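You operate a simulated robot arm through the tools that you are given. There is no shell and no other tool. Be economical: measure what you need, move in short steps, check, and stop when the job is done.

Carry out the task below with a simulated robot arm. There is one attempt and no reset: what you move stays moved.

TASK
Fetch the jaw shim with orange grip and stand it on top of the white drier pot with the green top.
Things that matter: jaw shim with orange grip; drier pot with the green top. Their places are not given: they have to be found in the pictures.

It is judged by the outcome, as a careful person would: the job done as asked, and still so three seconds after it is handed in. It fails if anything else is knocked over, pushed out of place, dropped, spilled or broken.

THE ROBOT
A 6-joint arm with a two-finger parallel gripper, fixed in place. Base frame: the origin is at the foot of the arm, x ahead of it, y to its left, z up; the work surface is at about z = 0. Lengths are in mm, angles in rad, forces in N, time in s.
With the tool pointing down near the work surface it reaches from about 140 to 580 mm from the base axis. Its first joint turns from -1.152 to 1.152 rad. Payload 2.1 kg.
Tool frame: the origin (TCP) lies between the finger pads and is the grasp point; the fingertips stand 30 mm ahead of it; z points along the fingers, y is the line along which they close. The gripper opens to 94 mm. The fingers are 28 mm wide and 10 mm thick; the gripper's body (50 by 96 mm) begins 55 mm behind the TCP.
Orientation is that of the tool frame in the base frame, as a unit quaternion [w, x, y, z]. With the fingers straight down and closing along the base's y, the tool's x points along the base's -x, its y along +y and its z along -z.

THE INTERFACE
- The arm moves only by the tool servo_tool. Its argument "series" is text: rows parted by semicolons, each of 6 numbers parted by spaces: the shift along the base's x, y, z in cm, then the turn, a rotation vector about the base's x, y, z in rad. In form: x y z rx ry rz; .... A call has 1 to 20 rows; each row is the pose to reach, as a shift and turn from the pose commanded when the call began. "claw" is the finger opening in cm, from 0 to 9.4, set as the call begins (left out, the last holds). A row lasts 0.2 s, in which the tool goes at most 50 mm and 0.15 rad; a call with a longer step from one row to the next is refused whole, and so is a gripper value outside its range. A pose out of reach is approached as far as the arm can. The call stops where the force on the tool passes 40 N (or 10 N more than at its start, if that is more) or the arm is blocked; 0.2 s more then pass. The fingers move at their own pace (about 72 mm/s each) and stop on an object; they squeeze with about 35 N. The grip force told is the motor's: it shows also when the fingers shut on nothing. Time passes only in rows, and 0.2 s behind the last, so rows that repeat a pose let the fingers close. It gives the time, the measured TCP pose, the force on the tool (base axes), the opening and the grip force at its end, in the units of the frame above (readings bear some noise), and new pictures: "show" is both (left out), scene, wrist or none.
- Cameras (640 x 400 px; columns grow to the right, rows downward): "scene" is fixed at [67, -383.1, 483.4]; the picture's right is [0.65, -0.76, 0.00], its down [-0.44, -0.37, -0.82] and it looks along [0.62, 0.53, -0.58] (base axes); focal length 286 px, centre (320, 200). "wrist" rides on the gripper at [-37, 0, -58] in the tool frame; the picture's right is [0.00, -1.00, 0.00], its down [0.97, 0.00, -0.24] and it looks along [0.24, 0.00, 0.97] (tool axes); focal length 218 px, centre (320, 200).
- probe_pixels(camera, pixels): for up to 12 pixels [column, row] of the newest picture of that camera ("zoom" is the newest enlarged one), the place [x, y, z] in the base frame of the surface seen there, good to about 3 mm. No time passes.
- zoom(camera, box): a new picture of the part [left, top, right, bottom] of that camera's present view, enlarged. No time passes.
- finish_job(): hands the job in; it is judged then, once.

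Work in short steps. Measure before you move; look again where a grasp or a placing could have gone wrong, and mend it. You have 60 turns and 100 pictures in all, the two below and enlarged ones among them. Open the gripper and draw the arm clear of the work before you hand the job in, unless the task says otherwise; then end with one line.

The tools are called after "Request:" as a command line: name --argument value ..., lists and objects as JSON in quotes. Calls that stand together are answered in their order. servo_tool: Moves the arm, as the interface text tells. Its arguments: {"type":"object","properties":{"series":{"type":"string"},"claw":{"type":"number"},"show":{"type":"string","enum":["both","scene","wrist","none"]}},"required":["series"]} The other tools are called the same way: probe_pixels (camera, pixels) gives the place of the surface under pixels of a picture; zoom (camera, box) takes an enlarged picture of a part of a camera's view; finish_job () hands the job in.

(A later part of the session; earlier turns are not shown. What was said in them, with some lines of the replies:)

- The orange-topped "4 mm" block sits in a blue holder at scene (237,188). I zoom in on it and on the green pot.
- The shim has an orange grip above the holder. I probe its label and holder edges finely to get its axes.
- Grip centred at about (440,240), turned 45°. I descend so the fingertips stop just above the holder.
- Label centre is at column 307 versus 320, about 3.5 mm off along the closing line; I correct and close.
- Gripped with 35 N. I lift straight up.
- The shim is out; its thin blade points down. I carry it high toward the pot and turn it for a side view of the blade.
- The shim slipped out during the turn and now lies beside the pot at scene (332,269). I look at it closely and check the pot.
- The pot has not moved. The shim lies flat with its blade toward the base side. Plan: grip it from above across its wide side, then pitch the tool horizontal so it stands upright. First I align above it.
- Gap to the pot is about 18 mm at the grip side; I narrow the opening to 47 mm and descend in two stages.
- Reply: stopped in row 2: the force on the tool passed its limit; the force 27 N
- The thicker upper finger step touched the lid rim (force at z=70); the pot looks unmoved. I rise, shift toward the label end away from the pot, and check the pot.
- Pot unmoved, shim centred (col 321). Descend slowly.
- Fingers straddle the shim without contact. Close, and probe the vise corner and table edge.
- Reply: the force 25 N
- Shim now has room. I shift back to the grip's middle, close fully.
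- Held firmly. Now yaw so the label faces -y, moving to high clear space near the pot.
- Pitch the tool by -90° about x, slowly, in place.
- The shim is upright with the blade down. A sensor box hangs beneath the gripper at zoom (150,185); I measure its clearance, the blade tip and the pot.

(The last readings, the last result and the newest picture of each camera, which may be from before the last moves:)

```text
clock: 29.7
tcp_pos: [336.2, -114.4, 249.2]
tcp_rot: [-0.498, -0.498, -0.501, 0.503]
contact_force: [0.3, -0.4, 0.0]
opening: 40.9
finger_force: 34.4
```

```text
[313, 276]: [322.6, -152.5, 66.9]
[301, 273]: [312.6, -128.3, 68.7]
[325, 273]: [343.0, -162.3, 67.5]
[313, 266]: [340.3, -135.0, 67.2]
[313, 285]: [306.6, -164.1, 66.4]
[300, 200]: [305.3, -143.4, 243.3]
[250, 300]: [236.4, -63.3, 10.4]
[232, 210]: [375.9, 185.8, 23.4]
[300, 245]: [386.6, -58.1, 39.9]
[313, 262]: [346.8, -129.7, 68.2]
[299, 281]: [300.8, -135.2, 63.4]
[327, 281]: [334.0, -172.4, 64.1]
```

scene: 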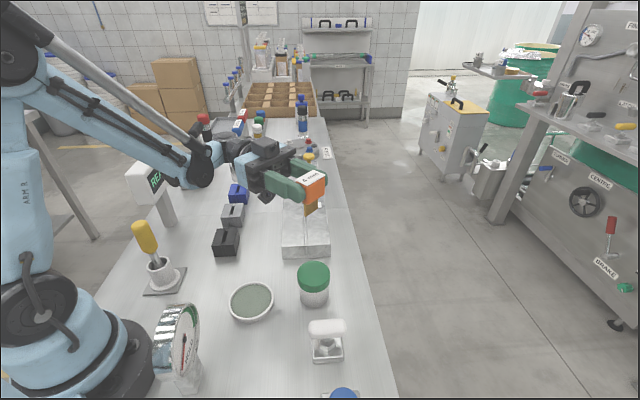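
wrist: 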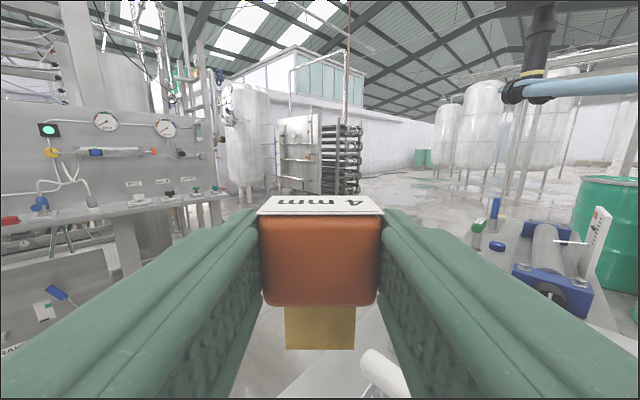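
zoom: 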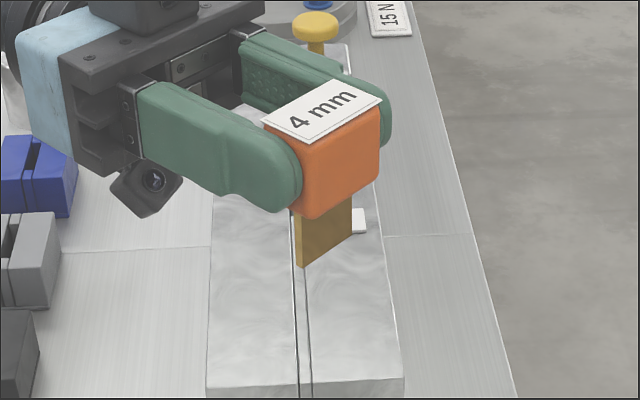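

The sensor would come down near the vise corner, so I yaw +0.3 rad to bring it over open table, and centre over the pot at (327,-147).

Request:
servo_tool --series "-0.3 -0.3 0 0 0 0.06; -0.6 -0.6 0 0 0 0.12; -0.9 -0.9 0 0 0 0.18; -1.2 -1.2 0 0 0 0.24; -1.4 -1.3 0 0 0 0.3; -1.4 -1.3 -2 0 0 0.3; -1.4 -1.3 -4 0 0 0.3; -1.4 -1.3 -6 0 0 0.3; -1.4 -1.3 -8 0 0 0.3; -1.4 -1.3 -8 0 0 0.3"

Request:
zoom --camera "scene" --box '[220, 180, 360, 320]'

```text
clock: 31.9
tcp_pos: [329.6, -128.4, 184.9]
tcp_rot: [0.566, 0.419, 0.57, -0.423]
contact_force: [0.8, -0.6, -1.4]
opening: 40.8
finger_force: 35.1
out of reach, approached as far as the arm can: row 9, 10
```

scene: 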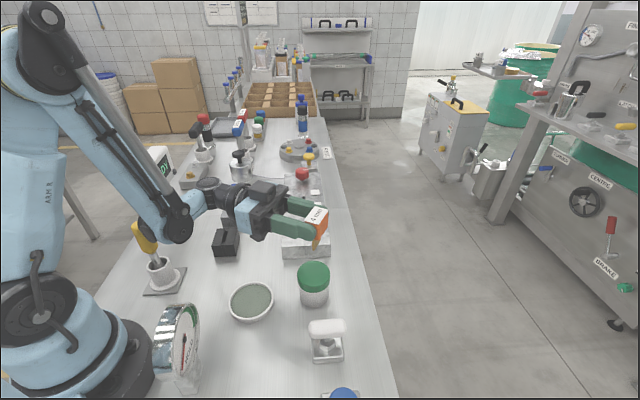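
wrist: 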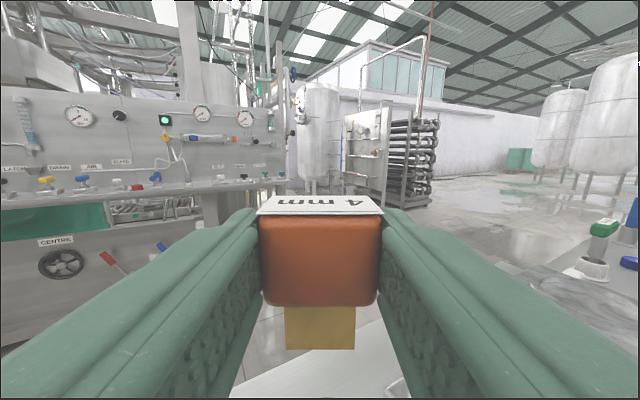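

```text
2.86 times, centred on (290, 250) of scene
```

zoom: 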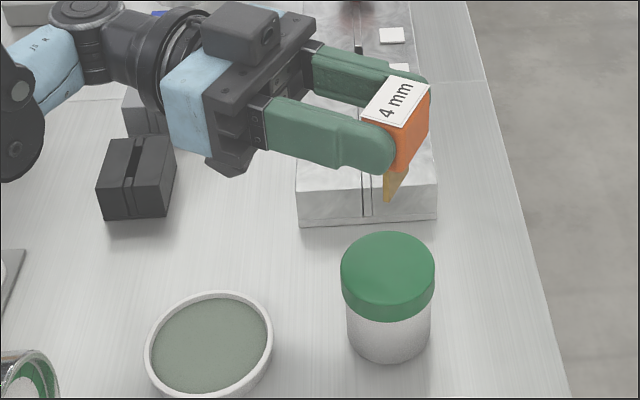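

Going lower in this horizontal pose is out of reach and brings the elbow near the screwdriver. I'll back off, lay the shim down again and regrip it with the tool tilted, so the upright pose needs less wrist tilt. First up and unyaw.

Request:
servo_tool --series "0 0 2 0 0 0; 0 0 4 0 0 0; 0.3 0.6 6.4 0 0 -0.08; 0.5 1 6.4 0 0 -0.16; 0.6 1.3 6.4 0 0 -0.24; 0.65 1.4 6.4 0 0 -0.3; 0.65 1.4 6.4 0 0 -0.3" --show "scene"

Request:
servo_tool --series "0 0 0 0.1 0 0; 0 0 0 0.2 0 0; 0 0 0 0.3 0 0; 0 0 0 0.4 0 0; 0 0 0 0.5 0 0; 0 0 0 0.6 0 0; 0 0 0 0.7 0 0; 0 0 0 0.8 0 0; 0 0 0 0.9 0 0; 0 0 0 1 0 0; 0 0 0 1.1 0 0; 0 0 0 1.2 0 0; 0 0 0 1.3 0 0; 0 0 0 1.4 0 0; 0 0 0 1.5 0 0; 0 0 0 1.57 0 0; 0 0 0 1.57 0 0"

```text
clock: 33.5
tcp_pos: [335.2, -111.4, 248.3]
tcp_rot: [-0.498, -0.499, -0.501, 0.502]
contact_force: [1.1, 0.2, 0.5]
opening: 41.0
finger_force: 34.8
```

scene: 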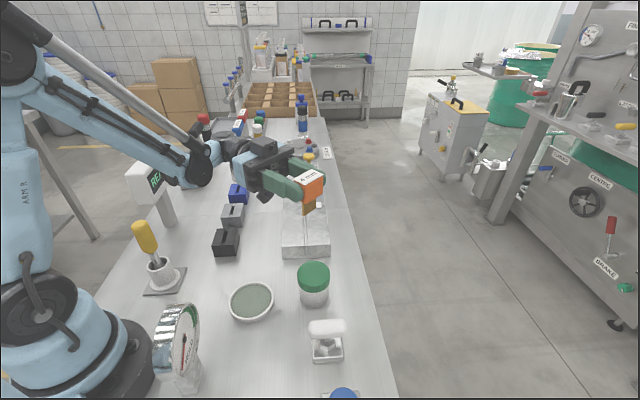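

```text
clock: 37.1
tcp_pos: [333.4, -110.3, 248.8]
tcp_rot: [-0.002, 0.704, 0.71, -0.001]
contact_force: [0.4, -0.4, -0.5]
opening: 41.1
finger_force: 35.2
```

scene: 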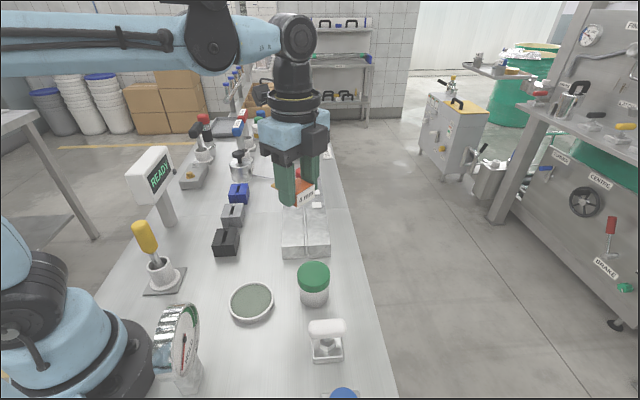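
wrist: 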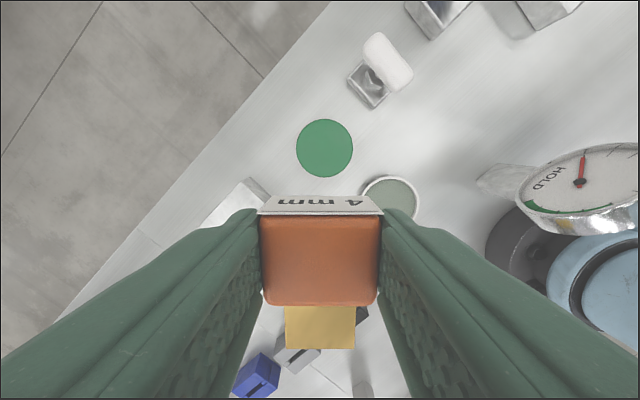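

Request:
servo_tool --series "1.1 -0.6 -1 0 0 0.07; 2.2 -1.3 -2 0 0 0.14; 3.4 -1.9 -3 0 0 0.21; 4.5 -2.6 -4 0 0 0.28; 5.6 -3.2 -5 0 0 0.35; 6.8 -3.9 -6 0 0 0.42; 7.9 -4.5 -7 0 0 0.48; 7.9 -4.5 -8 0 0 0.52; 7.9 -4.5 -11 0 0 0.52; 7.9 -4.5 -14 0 0 0.52; 7.9 -4.5 -17 0 0 0.52; 7.9 -4.5 -19 0 0 0.52; 7.9 -4.5 -20.3 0 0 0.52; 7.9 -4.5 -21 0 0 0.52; 7.9 -4.5 -21.4 0 0 0.52; 7.9 -4.5 -21.4 0 0 0.52"

```text
clock: 40.5
tcp_pos: [414.2, -156.9, 35.5]
tcp_rot: [-0.001, 0.499, 0.866, -0.002]
contact_force: [0.3, -0.7, -0.2]
opening: 40.8
finger_force: 34.6
```

scene: 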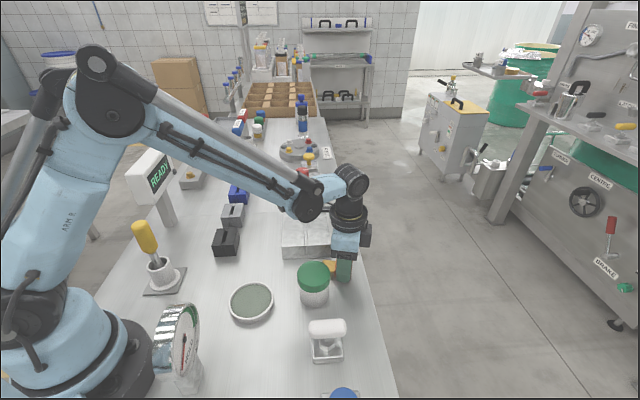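
wrist: 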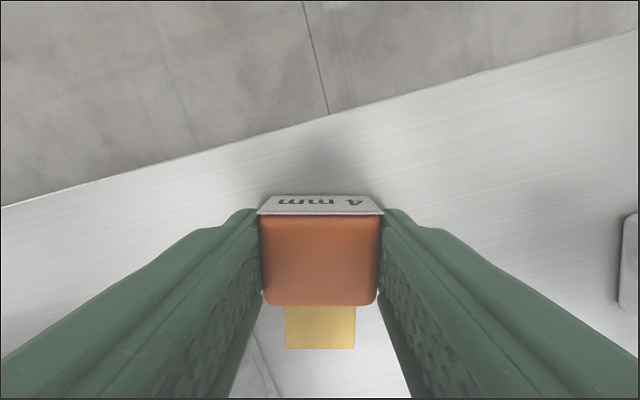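

Release, then tilt the open gripper about the shim's centre by 0.6 rad (hand leaning to the label side), slightly raised.

Request:
servo_tool --series "0 0 0 0 0 0; 0 0 0 0 0 0; 0 0 0.5 0 0 0; 0.11 -0.2 0.49 0.104 0.06 0; 0.22 -0.39 0.45 0.208 0.12 0; 0.33 -0.58 0.38 0.312 0.18 0; 0.44 -0.76 0.29 0.416 0.24 0; 0.54 -0.93 0.17 0.52 0.3 0; 0.54 -0.93 0.17 0.52 0.3 0" --claw 5.2

Request:
zoom --camera "scene" --box '[280, 190, 400, 310]'

```text
clock: 42.5
tcp_pos: [420.3, -161.2, 38.1]
tcp_rot: [-0.226, 0.481, 0.837, 0.132]
contact_force: [1.3, -0.1, -0.3]
opening: 52.1
finger_force: 0.1
out of reach, approached as far as the arm can: row 8, 9
```

scene: 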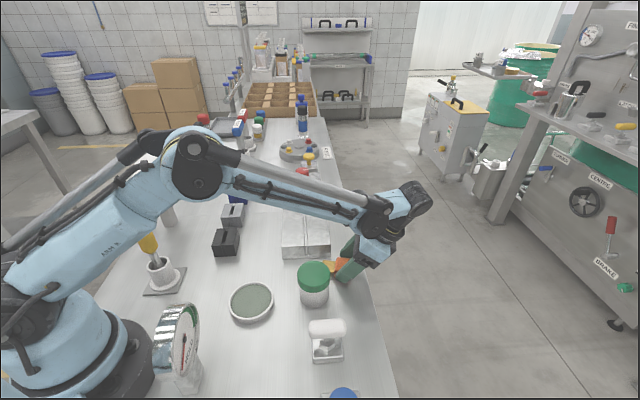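
wrist: 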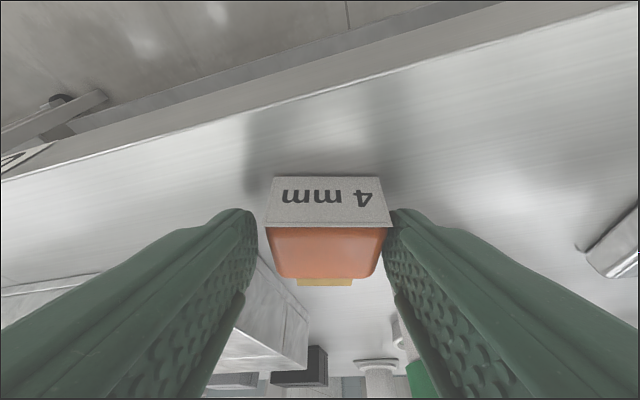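

```text
3.33 times, centred on (340, 250) of scene
```

zoom: 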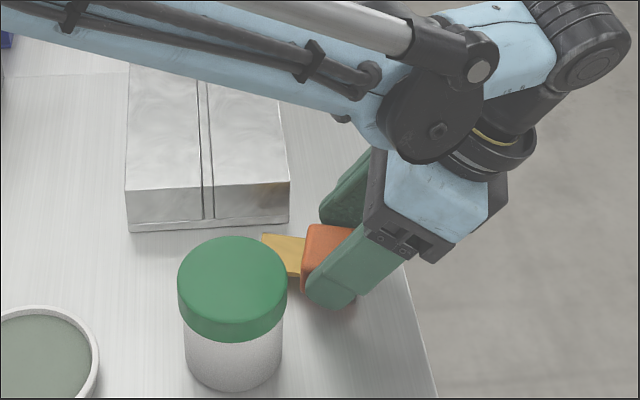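

Tilt of about 30° achieved; fingers straddle the grip. Close.

Request:
servo_tool --series "0 0 0 0 0 0; 0 0 0 0 0 0; 0 0 0 0 0 0; 0 0 0 0 0 0" --claw 2.5

Request:
zoom --camera "scene" --box '[310, 230, 370, 290]'

```text
clock: 43.5
tcp_pos: [420.1, -162.4, 37.7]
tcp_rot: [-0.226, 0.482, 0.836, 0.132]
contact_force: [0.1, -0.3, 1.5]
opening: 40.7
finger_force: 34.8
```

scene: 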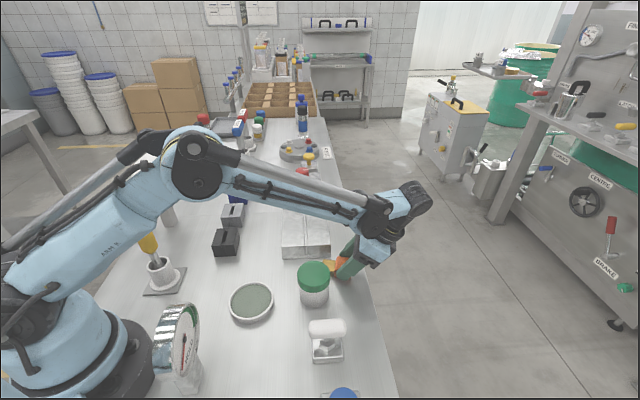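
wrist: 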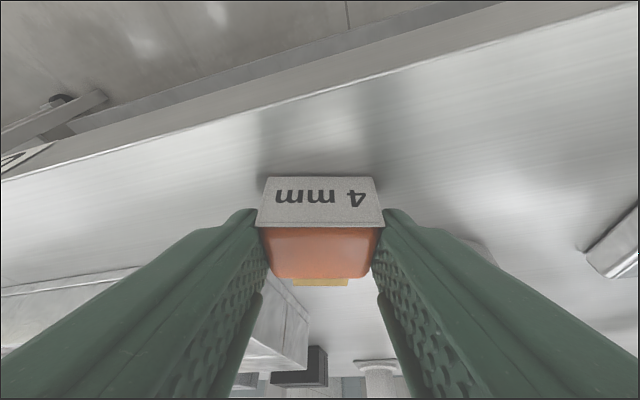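

```text
6.67 times, centred on (340, 260) of scene
```

zoom: 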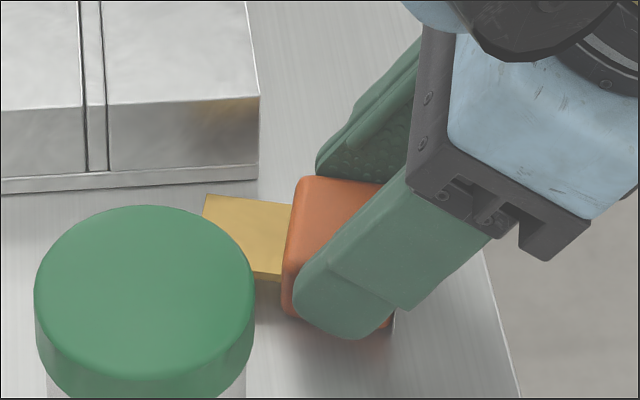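

Good grip. Lift, moving inward.

Request:
servo_tool --series "0 0 1 0 0 0; 0 0 2.5 0 0 0; 0 0 5 0 0 0; 0 0 8 0 0 0; -1 0.5 11 0 0 0; -2.5 1.5 14 0 0 0; -4 2.5 17 0 0 0; -5 3 19 0 0 0; -5 3 19 0 0 0" --show "wrist"

Request:
servo_tool --series "0 0 0 -0.087 -0.05 0; 0 0 0 -0.173 -0.1 0; 0 0 0 -0.26 -0.15 0; 0 0 0 -0.346 -0.2 0; 0 0 0 -0.433 -0.25 0; 0 0 0 -0.52 -0.3 0; 0 0 0 -0.606 -0.35 0; 0 0 0 -0.693 -0.4 0; 0 0 0 -0.779 -0.45 0; 0 0 0 -0.866 -0.5 0; 0 0 0 -0.953 -0.55 0; 0 0 0 -1.039 -0.6 0; 0 0 0 -1.126 -0.65 0; 0 0 0 -1.212 -0.7 0; 0 0 0 -1.299 -0.75 0; 0 0 0 -1.3603 -0.7854 0; 0 0 0 -1.3603 -0.7854 0"

Request:
zoom --camera "scene" --box '[260, 130, 380, 250]'

```text
clock: 45.5
tcp_pos: [370.8, -131.8, 228.5]
tcp_rot: [-0.225, 0.482, 0.836, 0.132]
contact_force: [-0.4, 0.4, -0.5]
opening: 40.6
finger_force: 34.9
```

wrist: 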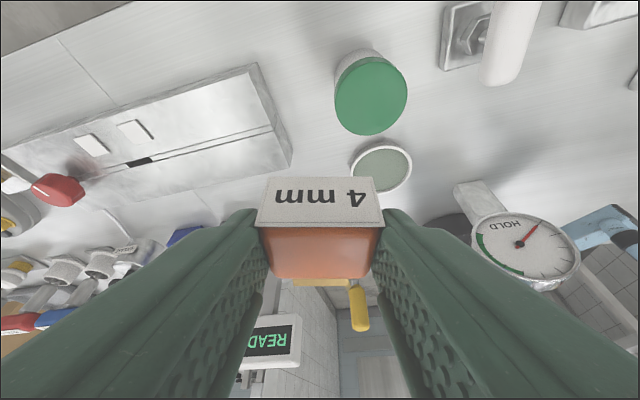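

```text
clock: 49.1
tcp_pos: [370.7, -131.8, 227.9]
tcp_rot: [0.432, 0.432, 0.751, -0.249]
contact_force: [0.5, 0.2, -0.4]
opening: 41.1
finger_force: 35.3
```

scene: 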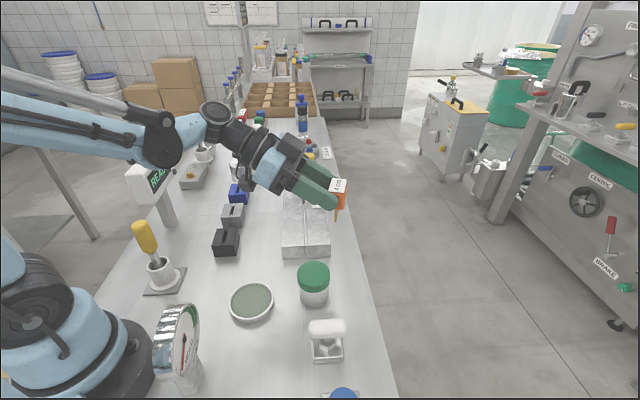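
wrist: 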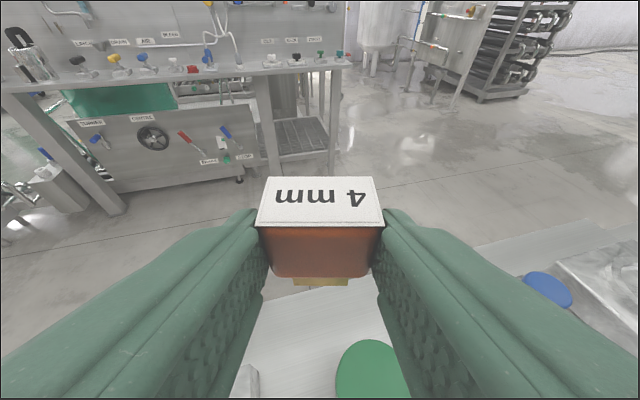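

```text
3.33 times, centred on (320, 190) of scene
```

zoom: 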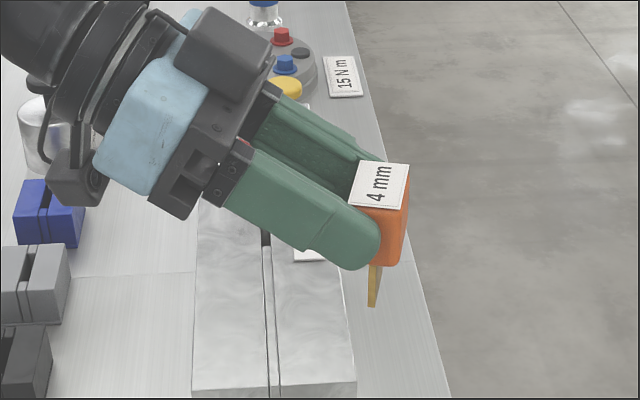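

Upright in hand. Yaw -0.3 and move above the pot, then measure.

Request:
servo_tool --series "-1 0.2 -1 0 0 -0.06; -2 0.4 -2 0 0 -0.12; -3 0.6 -3 0 0 -0.18; -4 0.8 -4 0 0 -0.24; -4.5 1 -5 0 0 -0.3; -4.5 1 -5 0 0 -0.3; -4.5 1 -5 0 0 -0.3" --show "scene"

Request:
zoom --camera "scene" --box '[240, 180, 370, 310]'

```text
clock: 50.7
tcp_pos: [326.7, -121.9, 178.2]
tcp_rot: [0.39, 0.539, 0.679, -0.311]
contact_force: [0.2, 0.5, -1.3]
opening: 41.1
finger_force: 34.8
```

scene: 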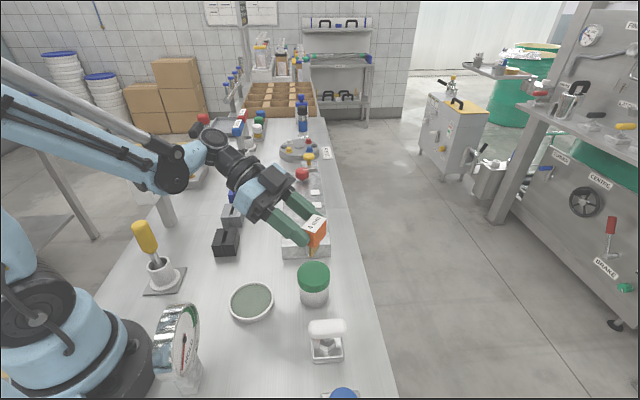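

```text
3.08 times, centred on (305, 245) of scene
```

zoom: 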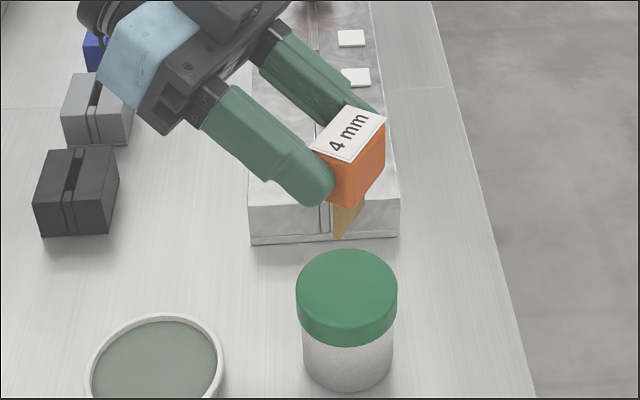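

Request:
probe_pixels --camera "zoom" --pixels '[[318, 148], [350, 156], [346, 108], [380, 120], [348, 132], [337, 232], [358, 210], [337, 215], [355, 160], [355, 195]]'

Request:
probe_pixels --camera "zoom" --pixels '[[300, 288], [393, 288], [347, 253], [347, 316], [347, 285], [310, 265], [384, 265], [310, 307], [384, 307]]'

```text
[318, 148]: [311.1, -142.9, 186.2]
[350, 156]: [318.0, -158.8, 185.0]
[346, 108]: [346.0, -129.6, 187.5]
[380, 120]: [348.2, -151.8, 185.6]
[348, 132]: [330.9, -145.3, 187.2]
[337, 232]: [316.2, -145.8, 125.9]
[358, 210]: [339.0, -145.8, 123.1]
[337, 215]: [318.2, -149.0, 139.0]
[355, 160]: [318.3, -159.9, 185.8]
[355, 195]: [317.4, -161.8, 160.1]
```

```text
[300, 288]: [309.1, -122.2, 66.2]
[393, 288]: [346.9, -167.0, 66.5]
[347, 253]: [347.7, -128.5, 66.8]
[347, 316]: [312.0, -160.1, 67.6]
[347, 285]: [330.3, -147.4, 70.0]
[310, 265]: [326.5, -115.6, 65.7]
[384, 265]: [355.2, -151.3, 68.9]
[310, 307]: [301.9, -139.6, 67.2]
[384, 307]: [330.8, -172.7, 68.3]
```

Shim is centred within 2 mm over the lid centre (329,-145); blade tip at z≈124, lid top 68.5. Lower 45 mm and check.

Request:
servo_tool --series "-0.15 0.1 -1 0 0 0; -0.15 0.1 -2 0 0 0; -0.15 0.1 -3 0 0 0; -0.15 0.1 -4 0 0 0; -0.15 0.1 -4.5 0 0 0; -0.15 0.1 -4.5 0 0 0" --show "scene"

Request:
zoom --camera "scene" --box '[270, 220, 360, 310]'

```text
clock: 52.1
tcp_pos: [325.4, -122.5, 132.7]
tcp_rot: [0.389, 0.54, 0.679, -0.31]
contact_force: [0.3, 0.6, 0.6]
opening: 40.9
finger_force: 35.1
```

scene: 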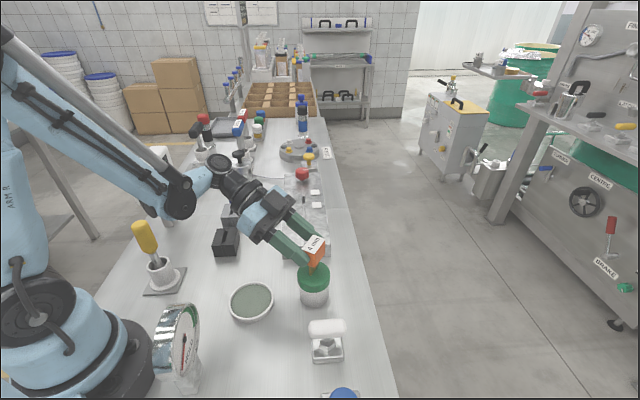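

```text
4.44 times, centred on (315, 265) of scene
```

zoom: 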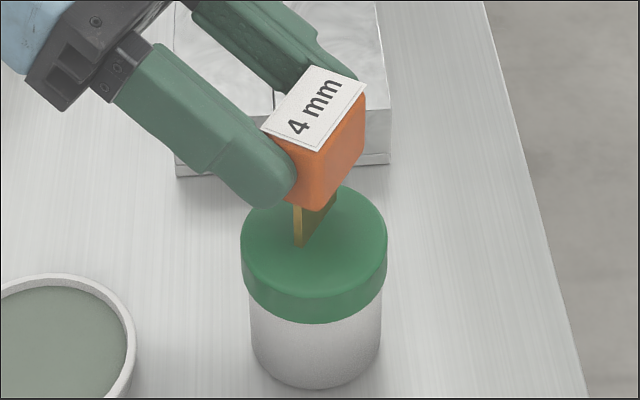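

Blade is about 10 mm above the lid. Approach contact in small steps.

Request:
servo_tool --series "0 0 -0.3 0 0 0; 0 0 -0.6 0 0 0; 0 0 -0.7 0 0 0; 0 0 -0.75 0 0 0; 0 0 -0.8 0 0 0; 0 0 -0.8 0 0 0" --show "scene"

Request:
zoom --camera "scene" --box '[285, 230, 345, 290]'

```text
clock: 53.5
tcp_pos: [325.2, -121.0, 125.7]
tcp_rot: [0.393, 0.538, 0.677, -0.312]
contact_force: [6.6, -1.4, 26.7]
opening: 40.9
finger_force: 35.2
```

scene: 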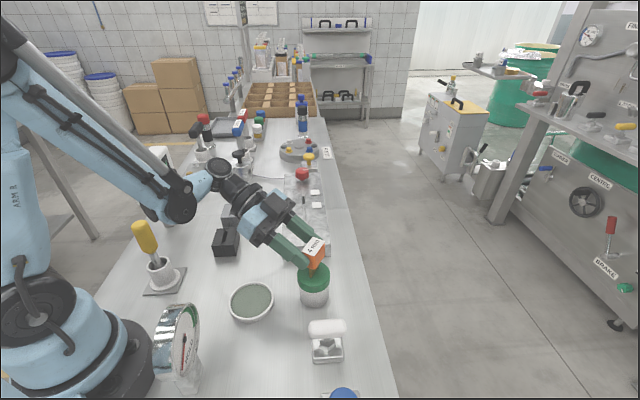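

```text
6.67 times, centred on (315, 260) of scene
```

zoom: 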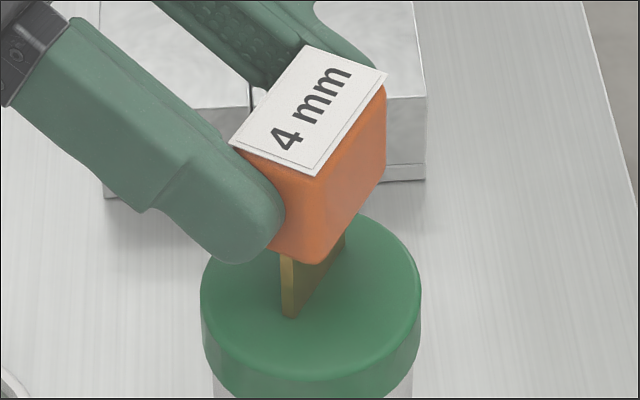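

Contact at 27 N. Relieve the pressure to a light touch.

Request:
servo_tool --series "0 0 0.08 0 0 0; 0 0 0.08 0 0 0; 0 0 0.08 0 0 0" --show "none"

```text
clock: 54.3
tcp_pos: [324.9, -121.6, 126.5]
tcp_rot: [0.39, 0.54, 0.678, -0.312]
contact_force: [4.7, 1.8, 21.9]
opening: 40.8
finger_force: 35.1
```

Request:
servo_tool --series "0 0 0.1 0 0 0; 0 0 0.15 0 0 0; 0 0 0.15 0 0 0" --show "none"

```text
clock: 55.1
tcp_pos: [322.8, -120.6, 127.0]
tcp_rot: [0.389, 0.54, 0.679, -0.31]
contact_force: [0.6, -1.2, 9.1]
opening: 40.9
finger_force: 35.5
```

Request:
servo_tool --series "0 0 0.07 0 0 0; 0 0 0.07 0 0 0; 0 0 0.07 0 0 0" --show "scene"

Request:
zoom --camera "scene" --box '[285, 230, 345, 290]'

```text
clock: 55.9
tcp_pos: [324.0, -121.4, 127.5]
tcp_rot: [0.389, 0.54, 0.679, -0.31]
contact_force: [-0.1, 0.7, -0.6]
opening: 41.1
finger_force: 34.5
```

scene: 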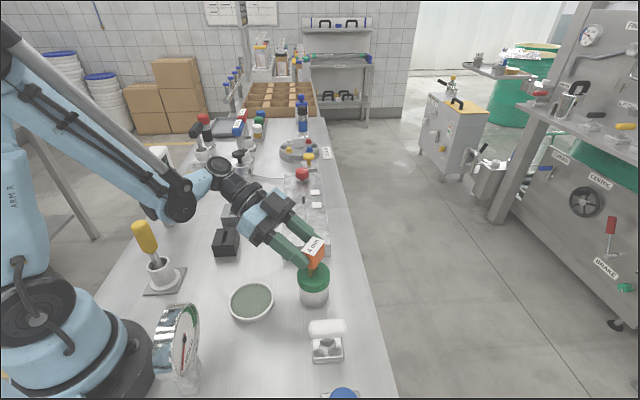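

```text
6.67 times, centred on (315, 260) of scene
```

zoom: 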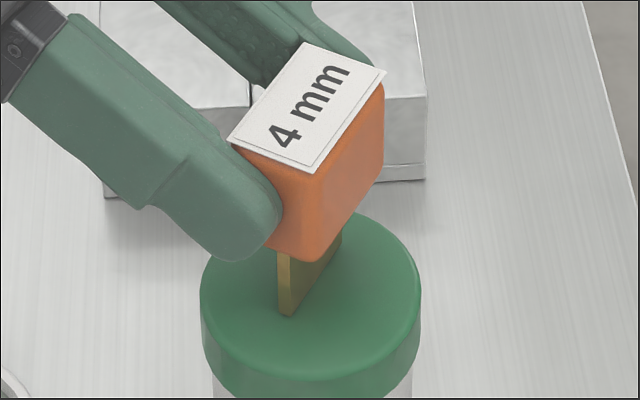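

Zero force: just at the lid. Settle 0.5 mm and open the fingers slightly first.

Request:
servo_tool --series "0 0 -0.05 0 0 0; 0 0 -0.05 0 0 0" --show "none"

Request:
servo_tool --series "0 0 0 0 0 0; 0 0 0 0 0 0" --claw 4.3 --show "scene"

Request:
zoom --camera "scene" --box '[285, 230, 345, 290]'

```text
clock: 56.5
tcp_pos: [323.5, -121.5, 127.0]
tcp_rot: [0.39, 0.54, 0.679, -0.31]
contact_force: [0.0, 0.2, -0.4]
opening: 40.8
finger_force: 35.3
```

```text
clock: 57.1
tcp_pos: [322.7, -120.7, 127.9]
tcp_rot: [0.389, 0.54, 0.679, -0.31]
contact_force: [0.3, -0.8, 0.2]
opening: 42.8
finger_force: 0.1
```

scene: 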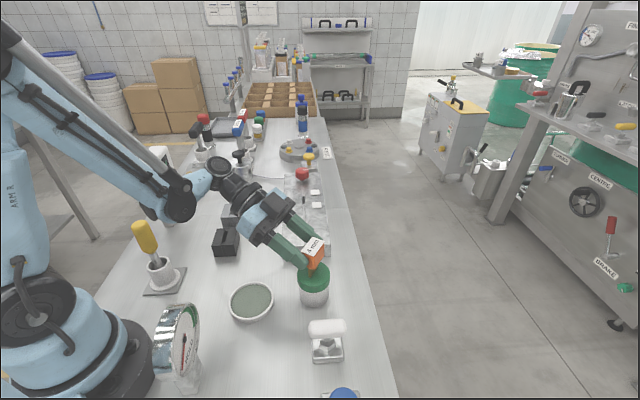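

```text
6.67 times, centred on (315, 260) of scene
```

zoom: 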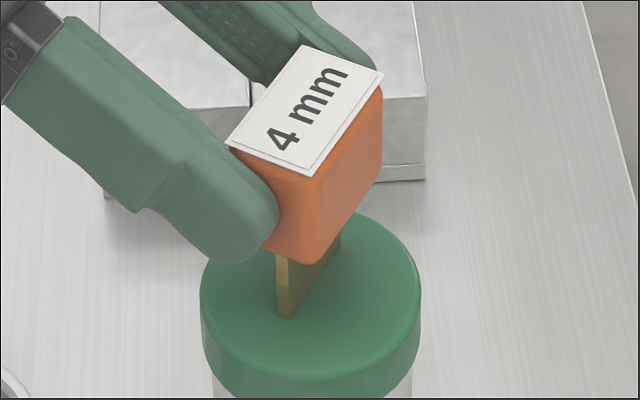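

It stays standing. Open wider and let time pass.

Request:
servo_tool --series "0 0 0 0 0 0; 0 0 0 0 0 0; 0 0 0 0 0 0; 0 0 0 0 0 0; 0 0 0 0 0 0" --claw 6.5

Request:
zoom --camera "scene" --box '[285, 230, 345, 290]'

```text
clock: 58.3
tcp_pos: [324.8, -121.0, 127.1]
tcp_rot: [0.389, 0.54, 0.679, -0.31]
contact_force: [-0.6, -0.6, 0.2]
opening: 64.9
finger_force: 0.0
```

scene: 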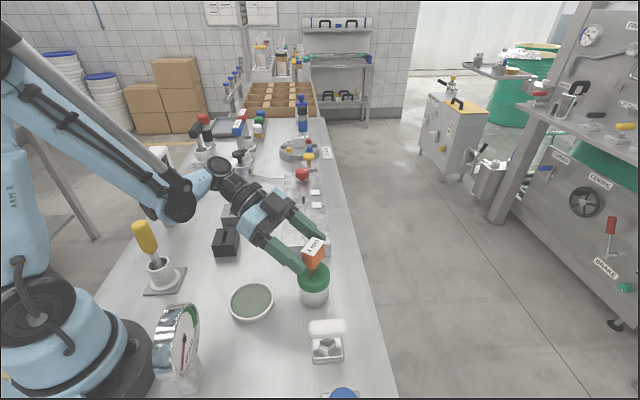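
wrist: 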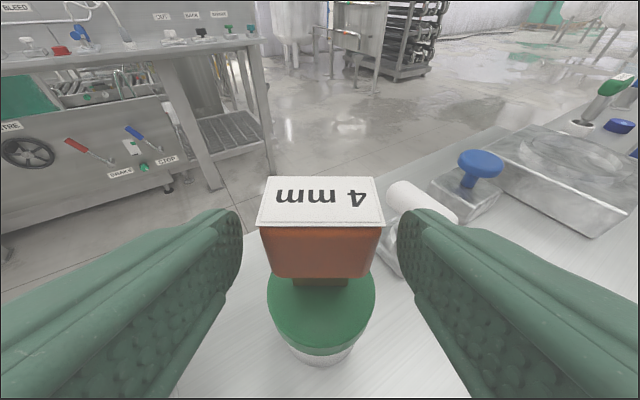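

```text
6.67 times, centred on (315, 260) of scene
```

zoom: 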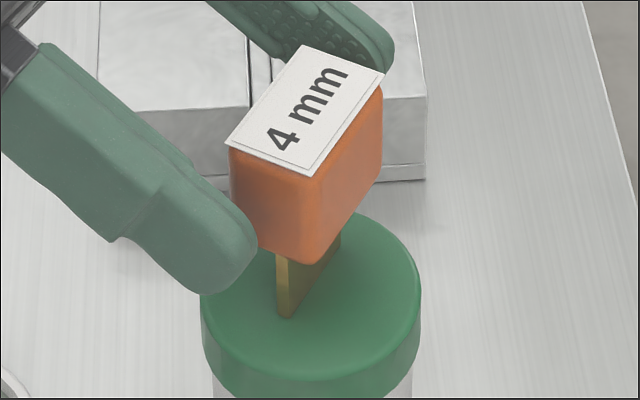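

Standing free. Retract back along the tool axis.

Request:
servo_tool --series "-0.1 0.42 0.25 0 0 0; -0.28 1.26 0.75 0 0 0; -0.57 2.5 1.5 0 0 0; -0.95 4.2 2.5 0 0 0; -1.3 5.9 3.5 0 0 0; -1.7 7.6 5 0 0 0; -1.9 8.4 8 0 0 0; -1.9 8.4 12 0 0 0; -1.9 8.4 14 0 0 0; -1.9 8.4 14 0 0 0; -1.9 8.4 14 0 0 0; -1.9 8.4 14 0 0 0; -1.9 8.4 14 0 0 0"

Request:
zoom --camera "scene" --box '[270, 220, 360, 310]'

```text
clock: 61.1
tcp_pos: [305.1, -36.9, 268.1]
tcp_rot: [0.389, 0.54, 0.679, -0.311]
contact_force: [-0.3, 0.0, -0.9]
opening: 64.7
finger_force: 0.1
```

scene: 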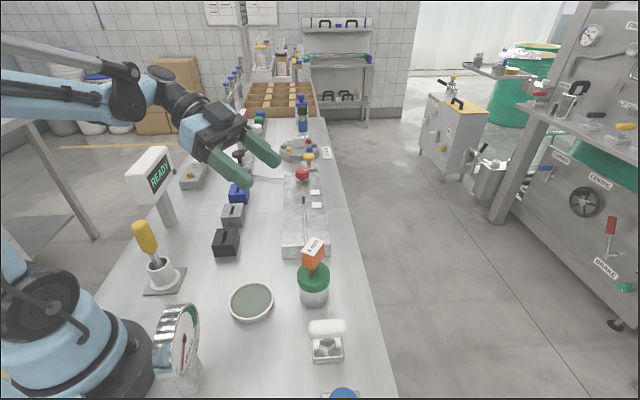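
wrist: 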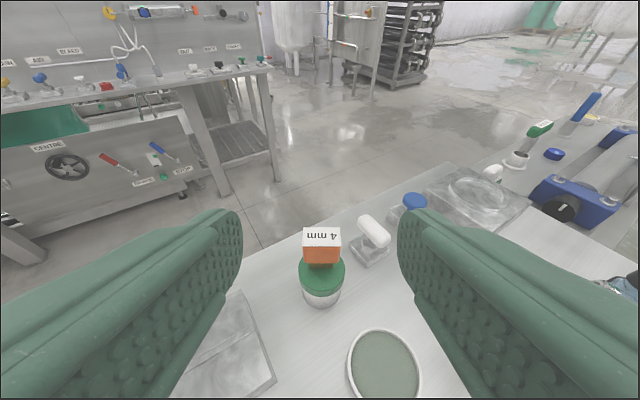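

```text
4.44 times, centred on (315, 265) of scene
```

zoom: 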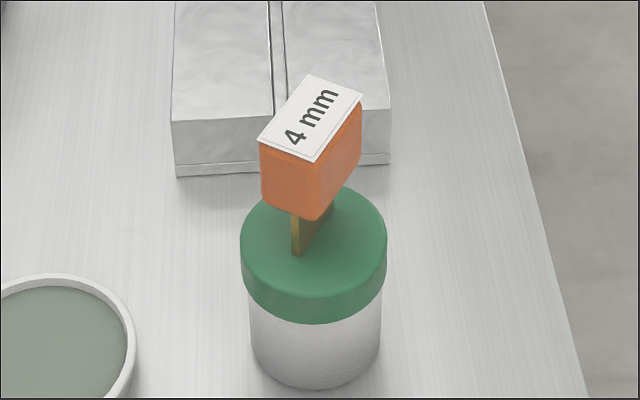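

The shim stands upright on the pot, stable for several seconds, and the arm is clear with the gripper open. Nothing else has moved.

Request:
finish_job

```text
The job is handed in.
```

The orange-grip jaw shim is standing upright, blade down, on the green-topped drier pot. It slipped from the gripper once on the way and fell to the table. A finger also briefly touched the pot's lid, but neither the pot nor anything else was moved.
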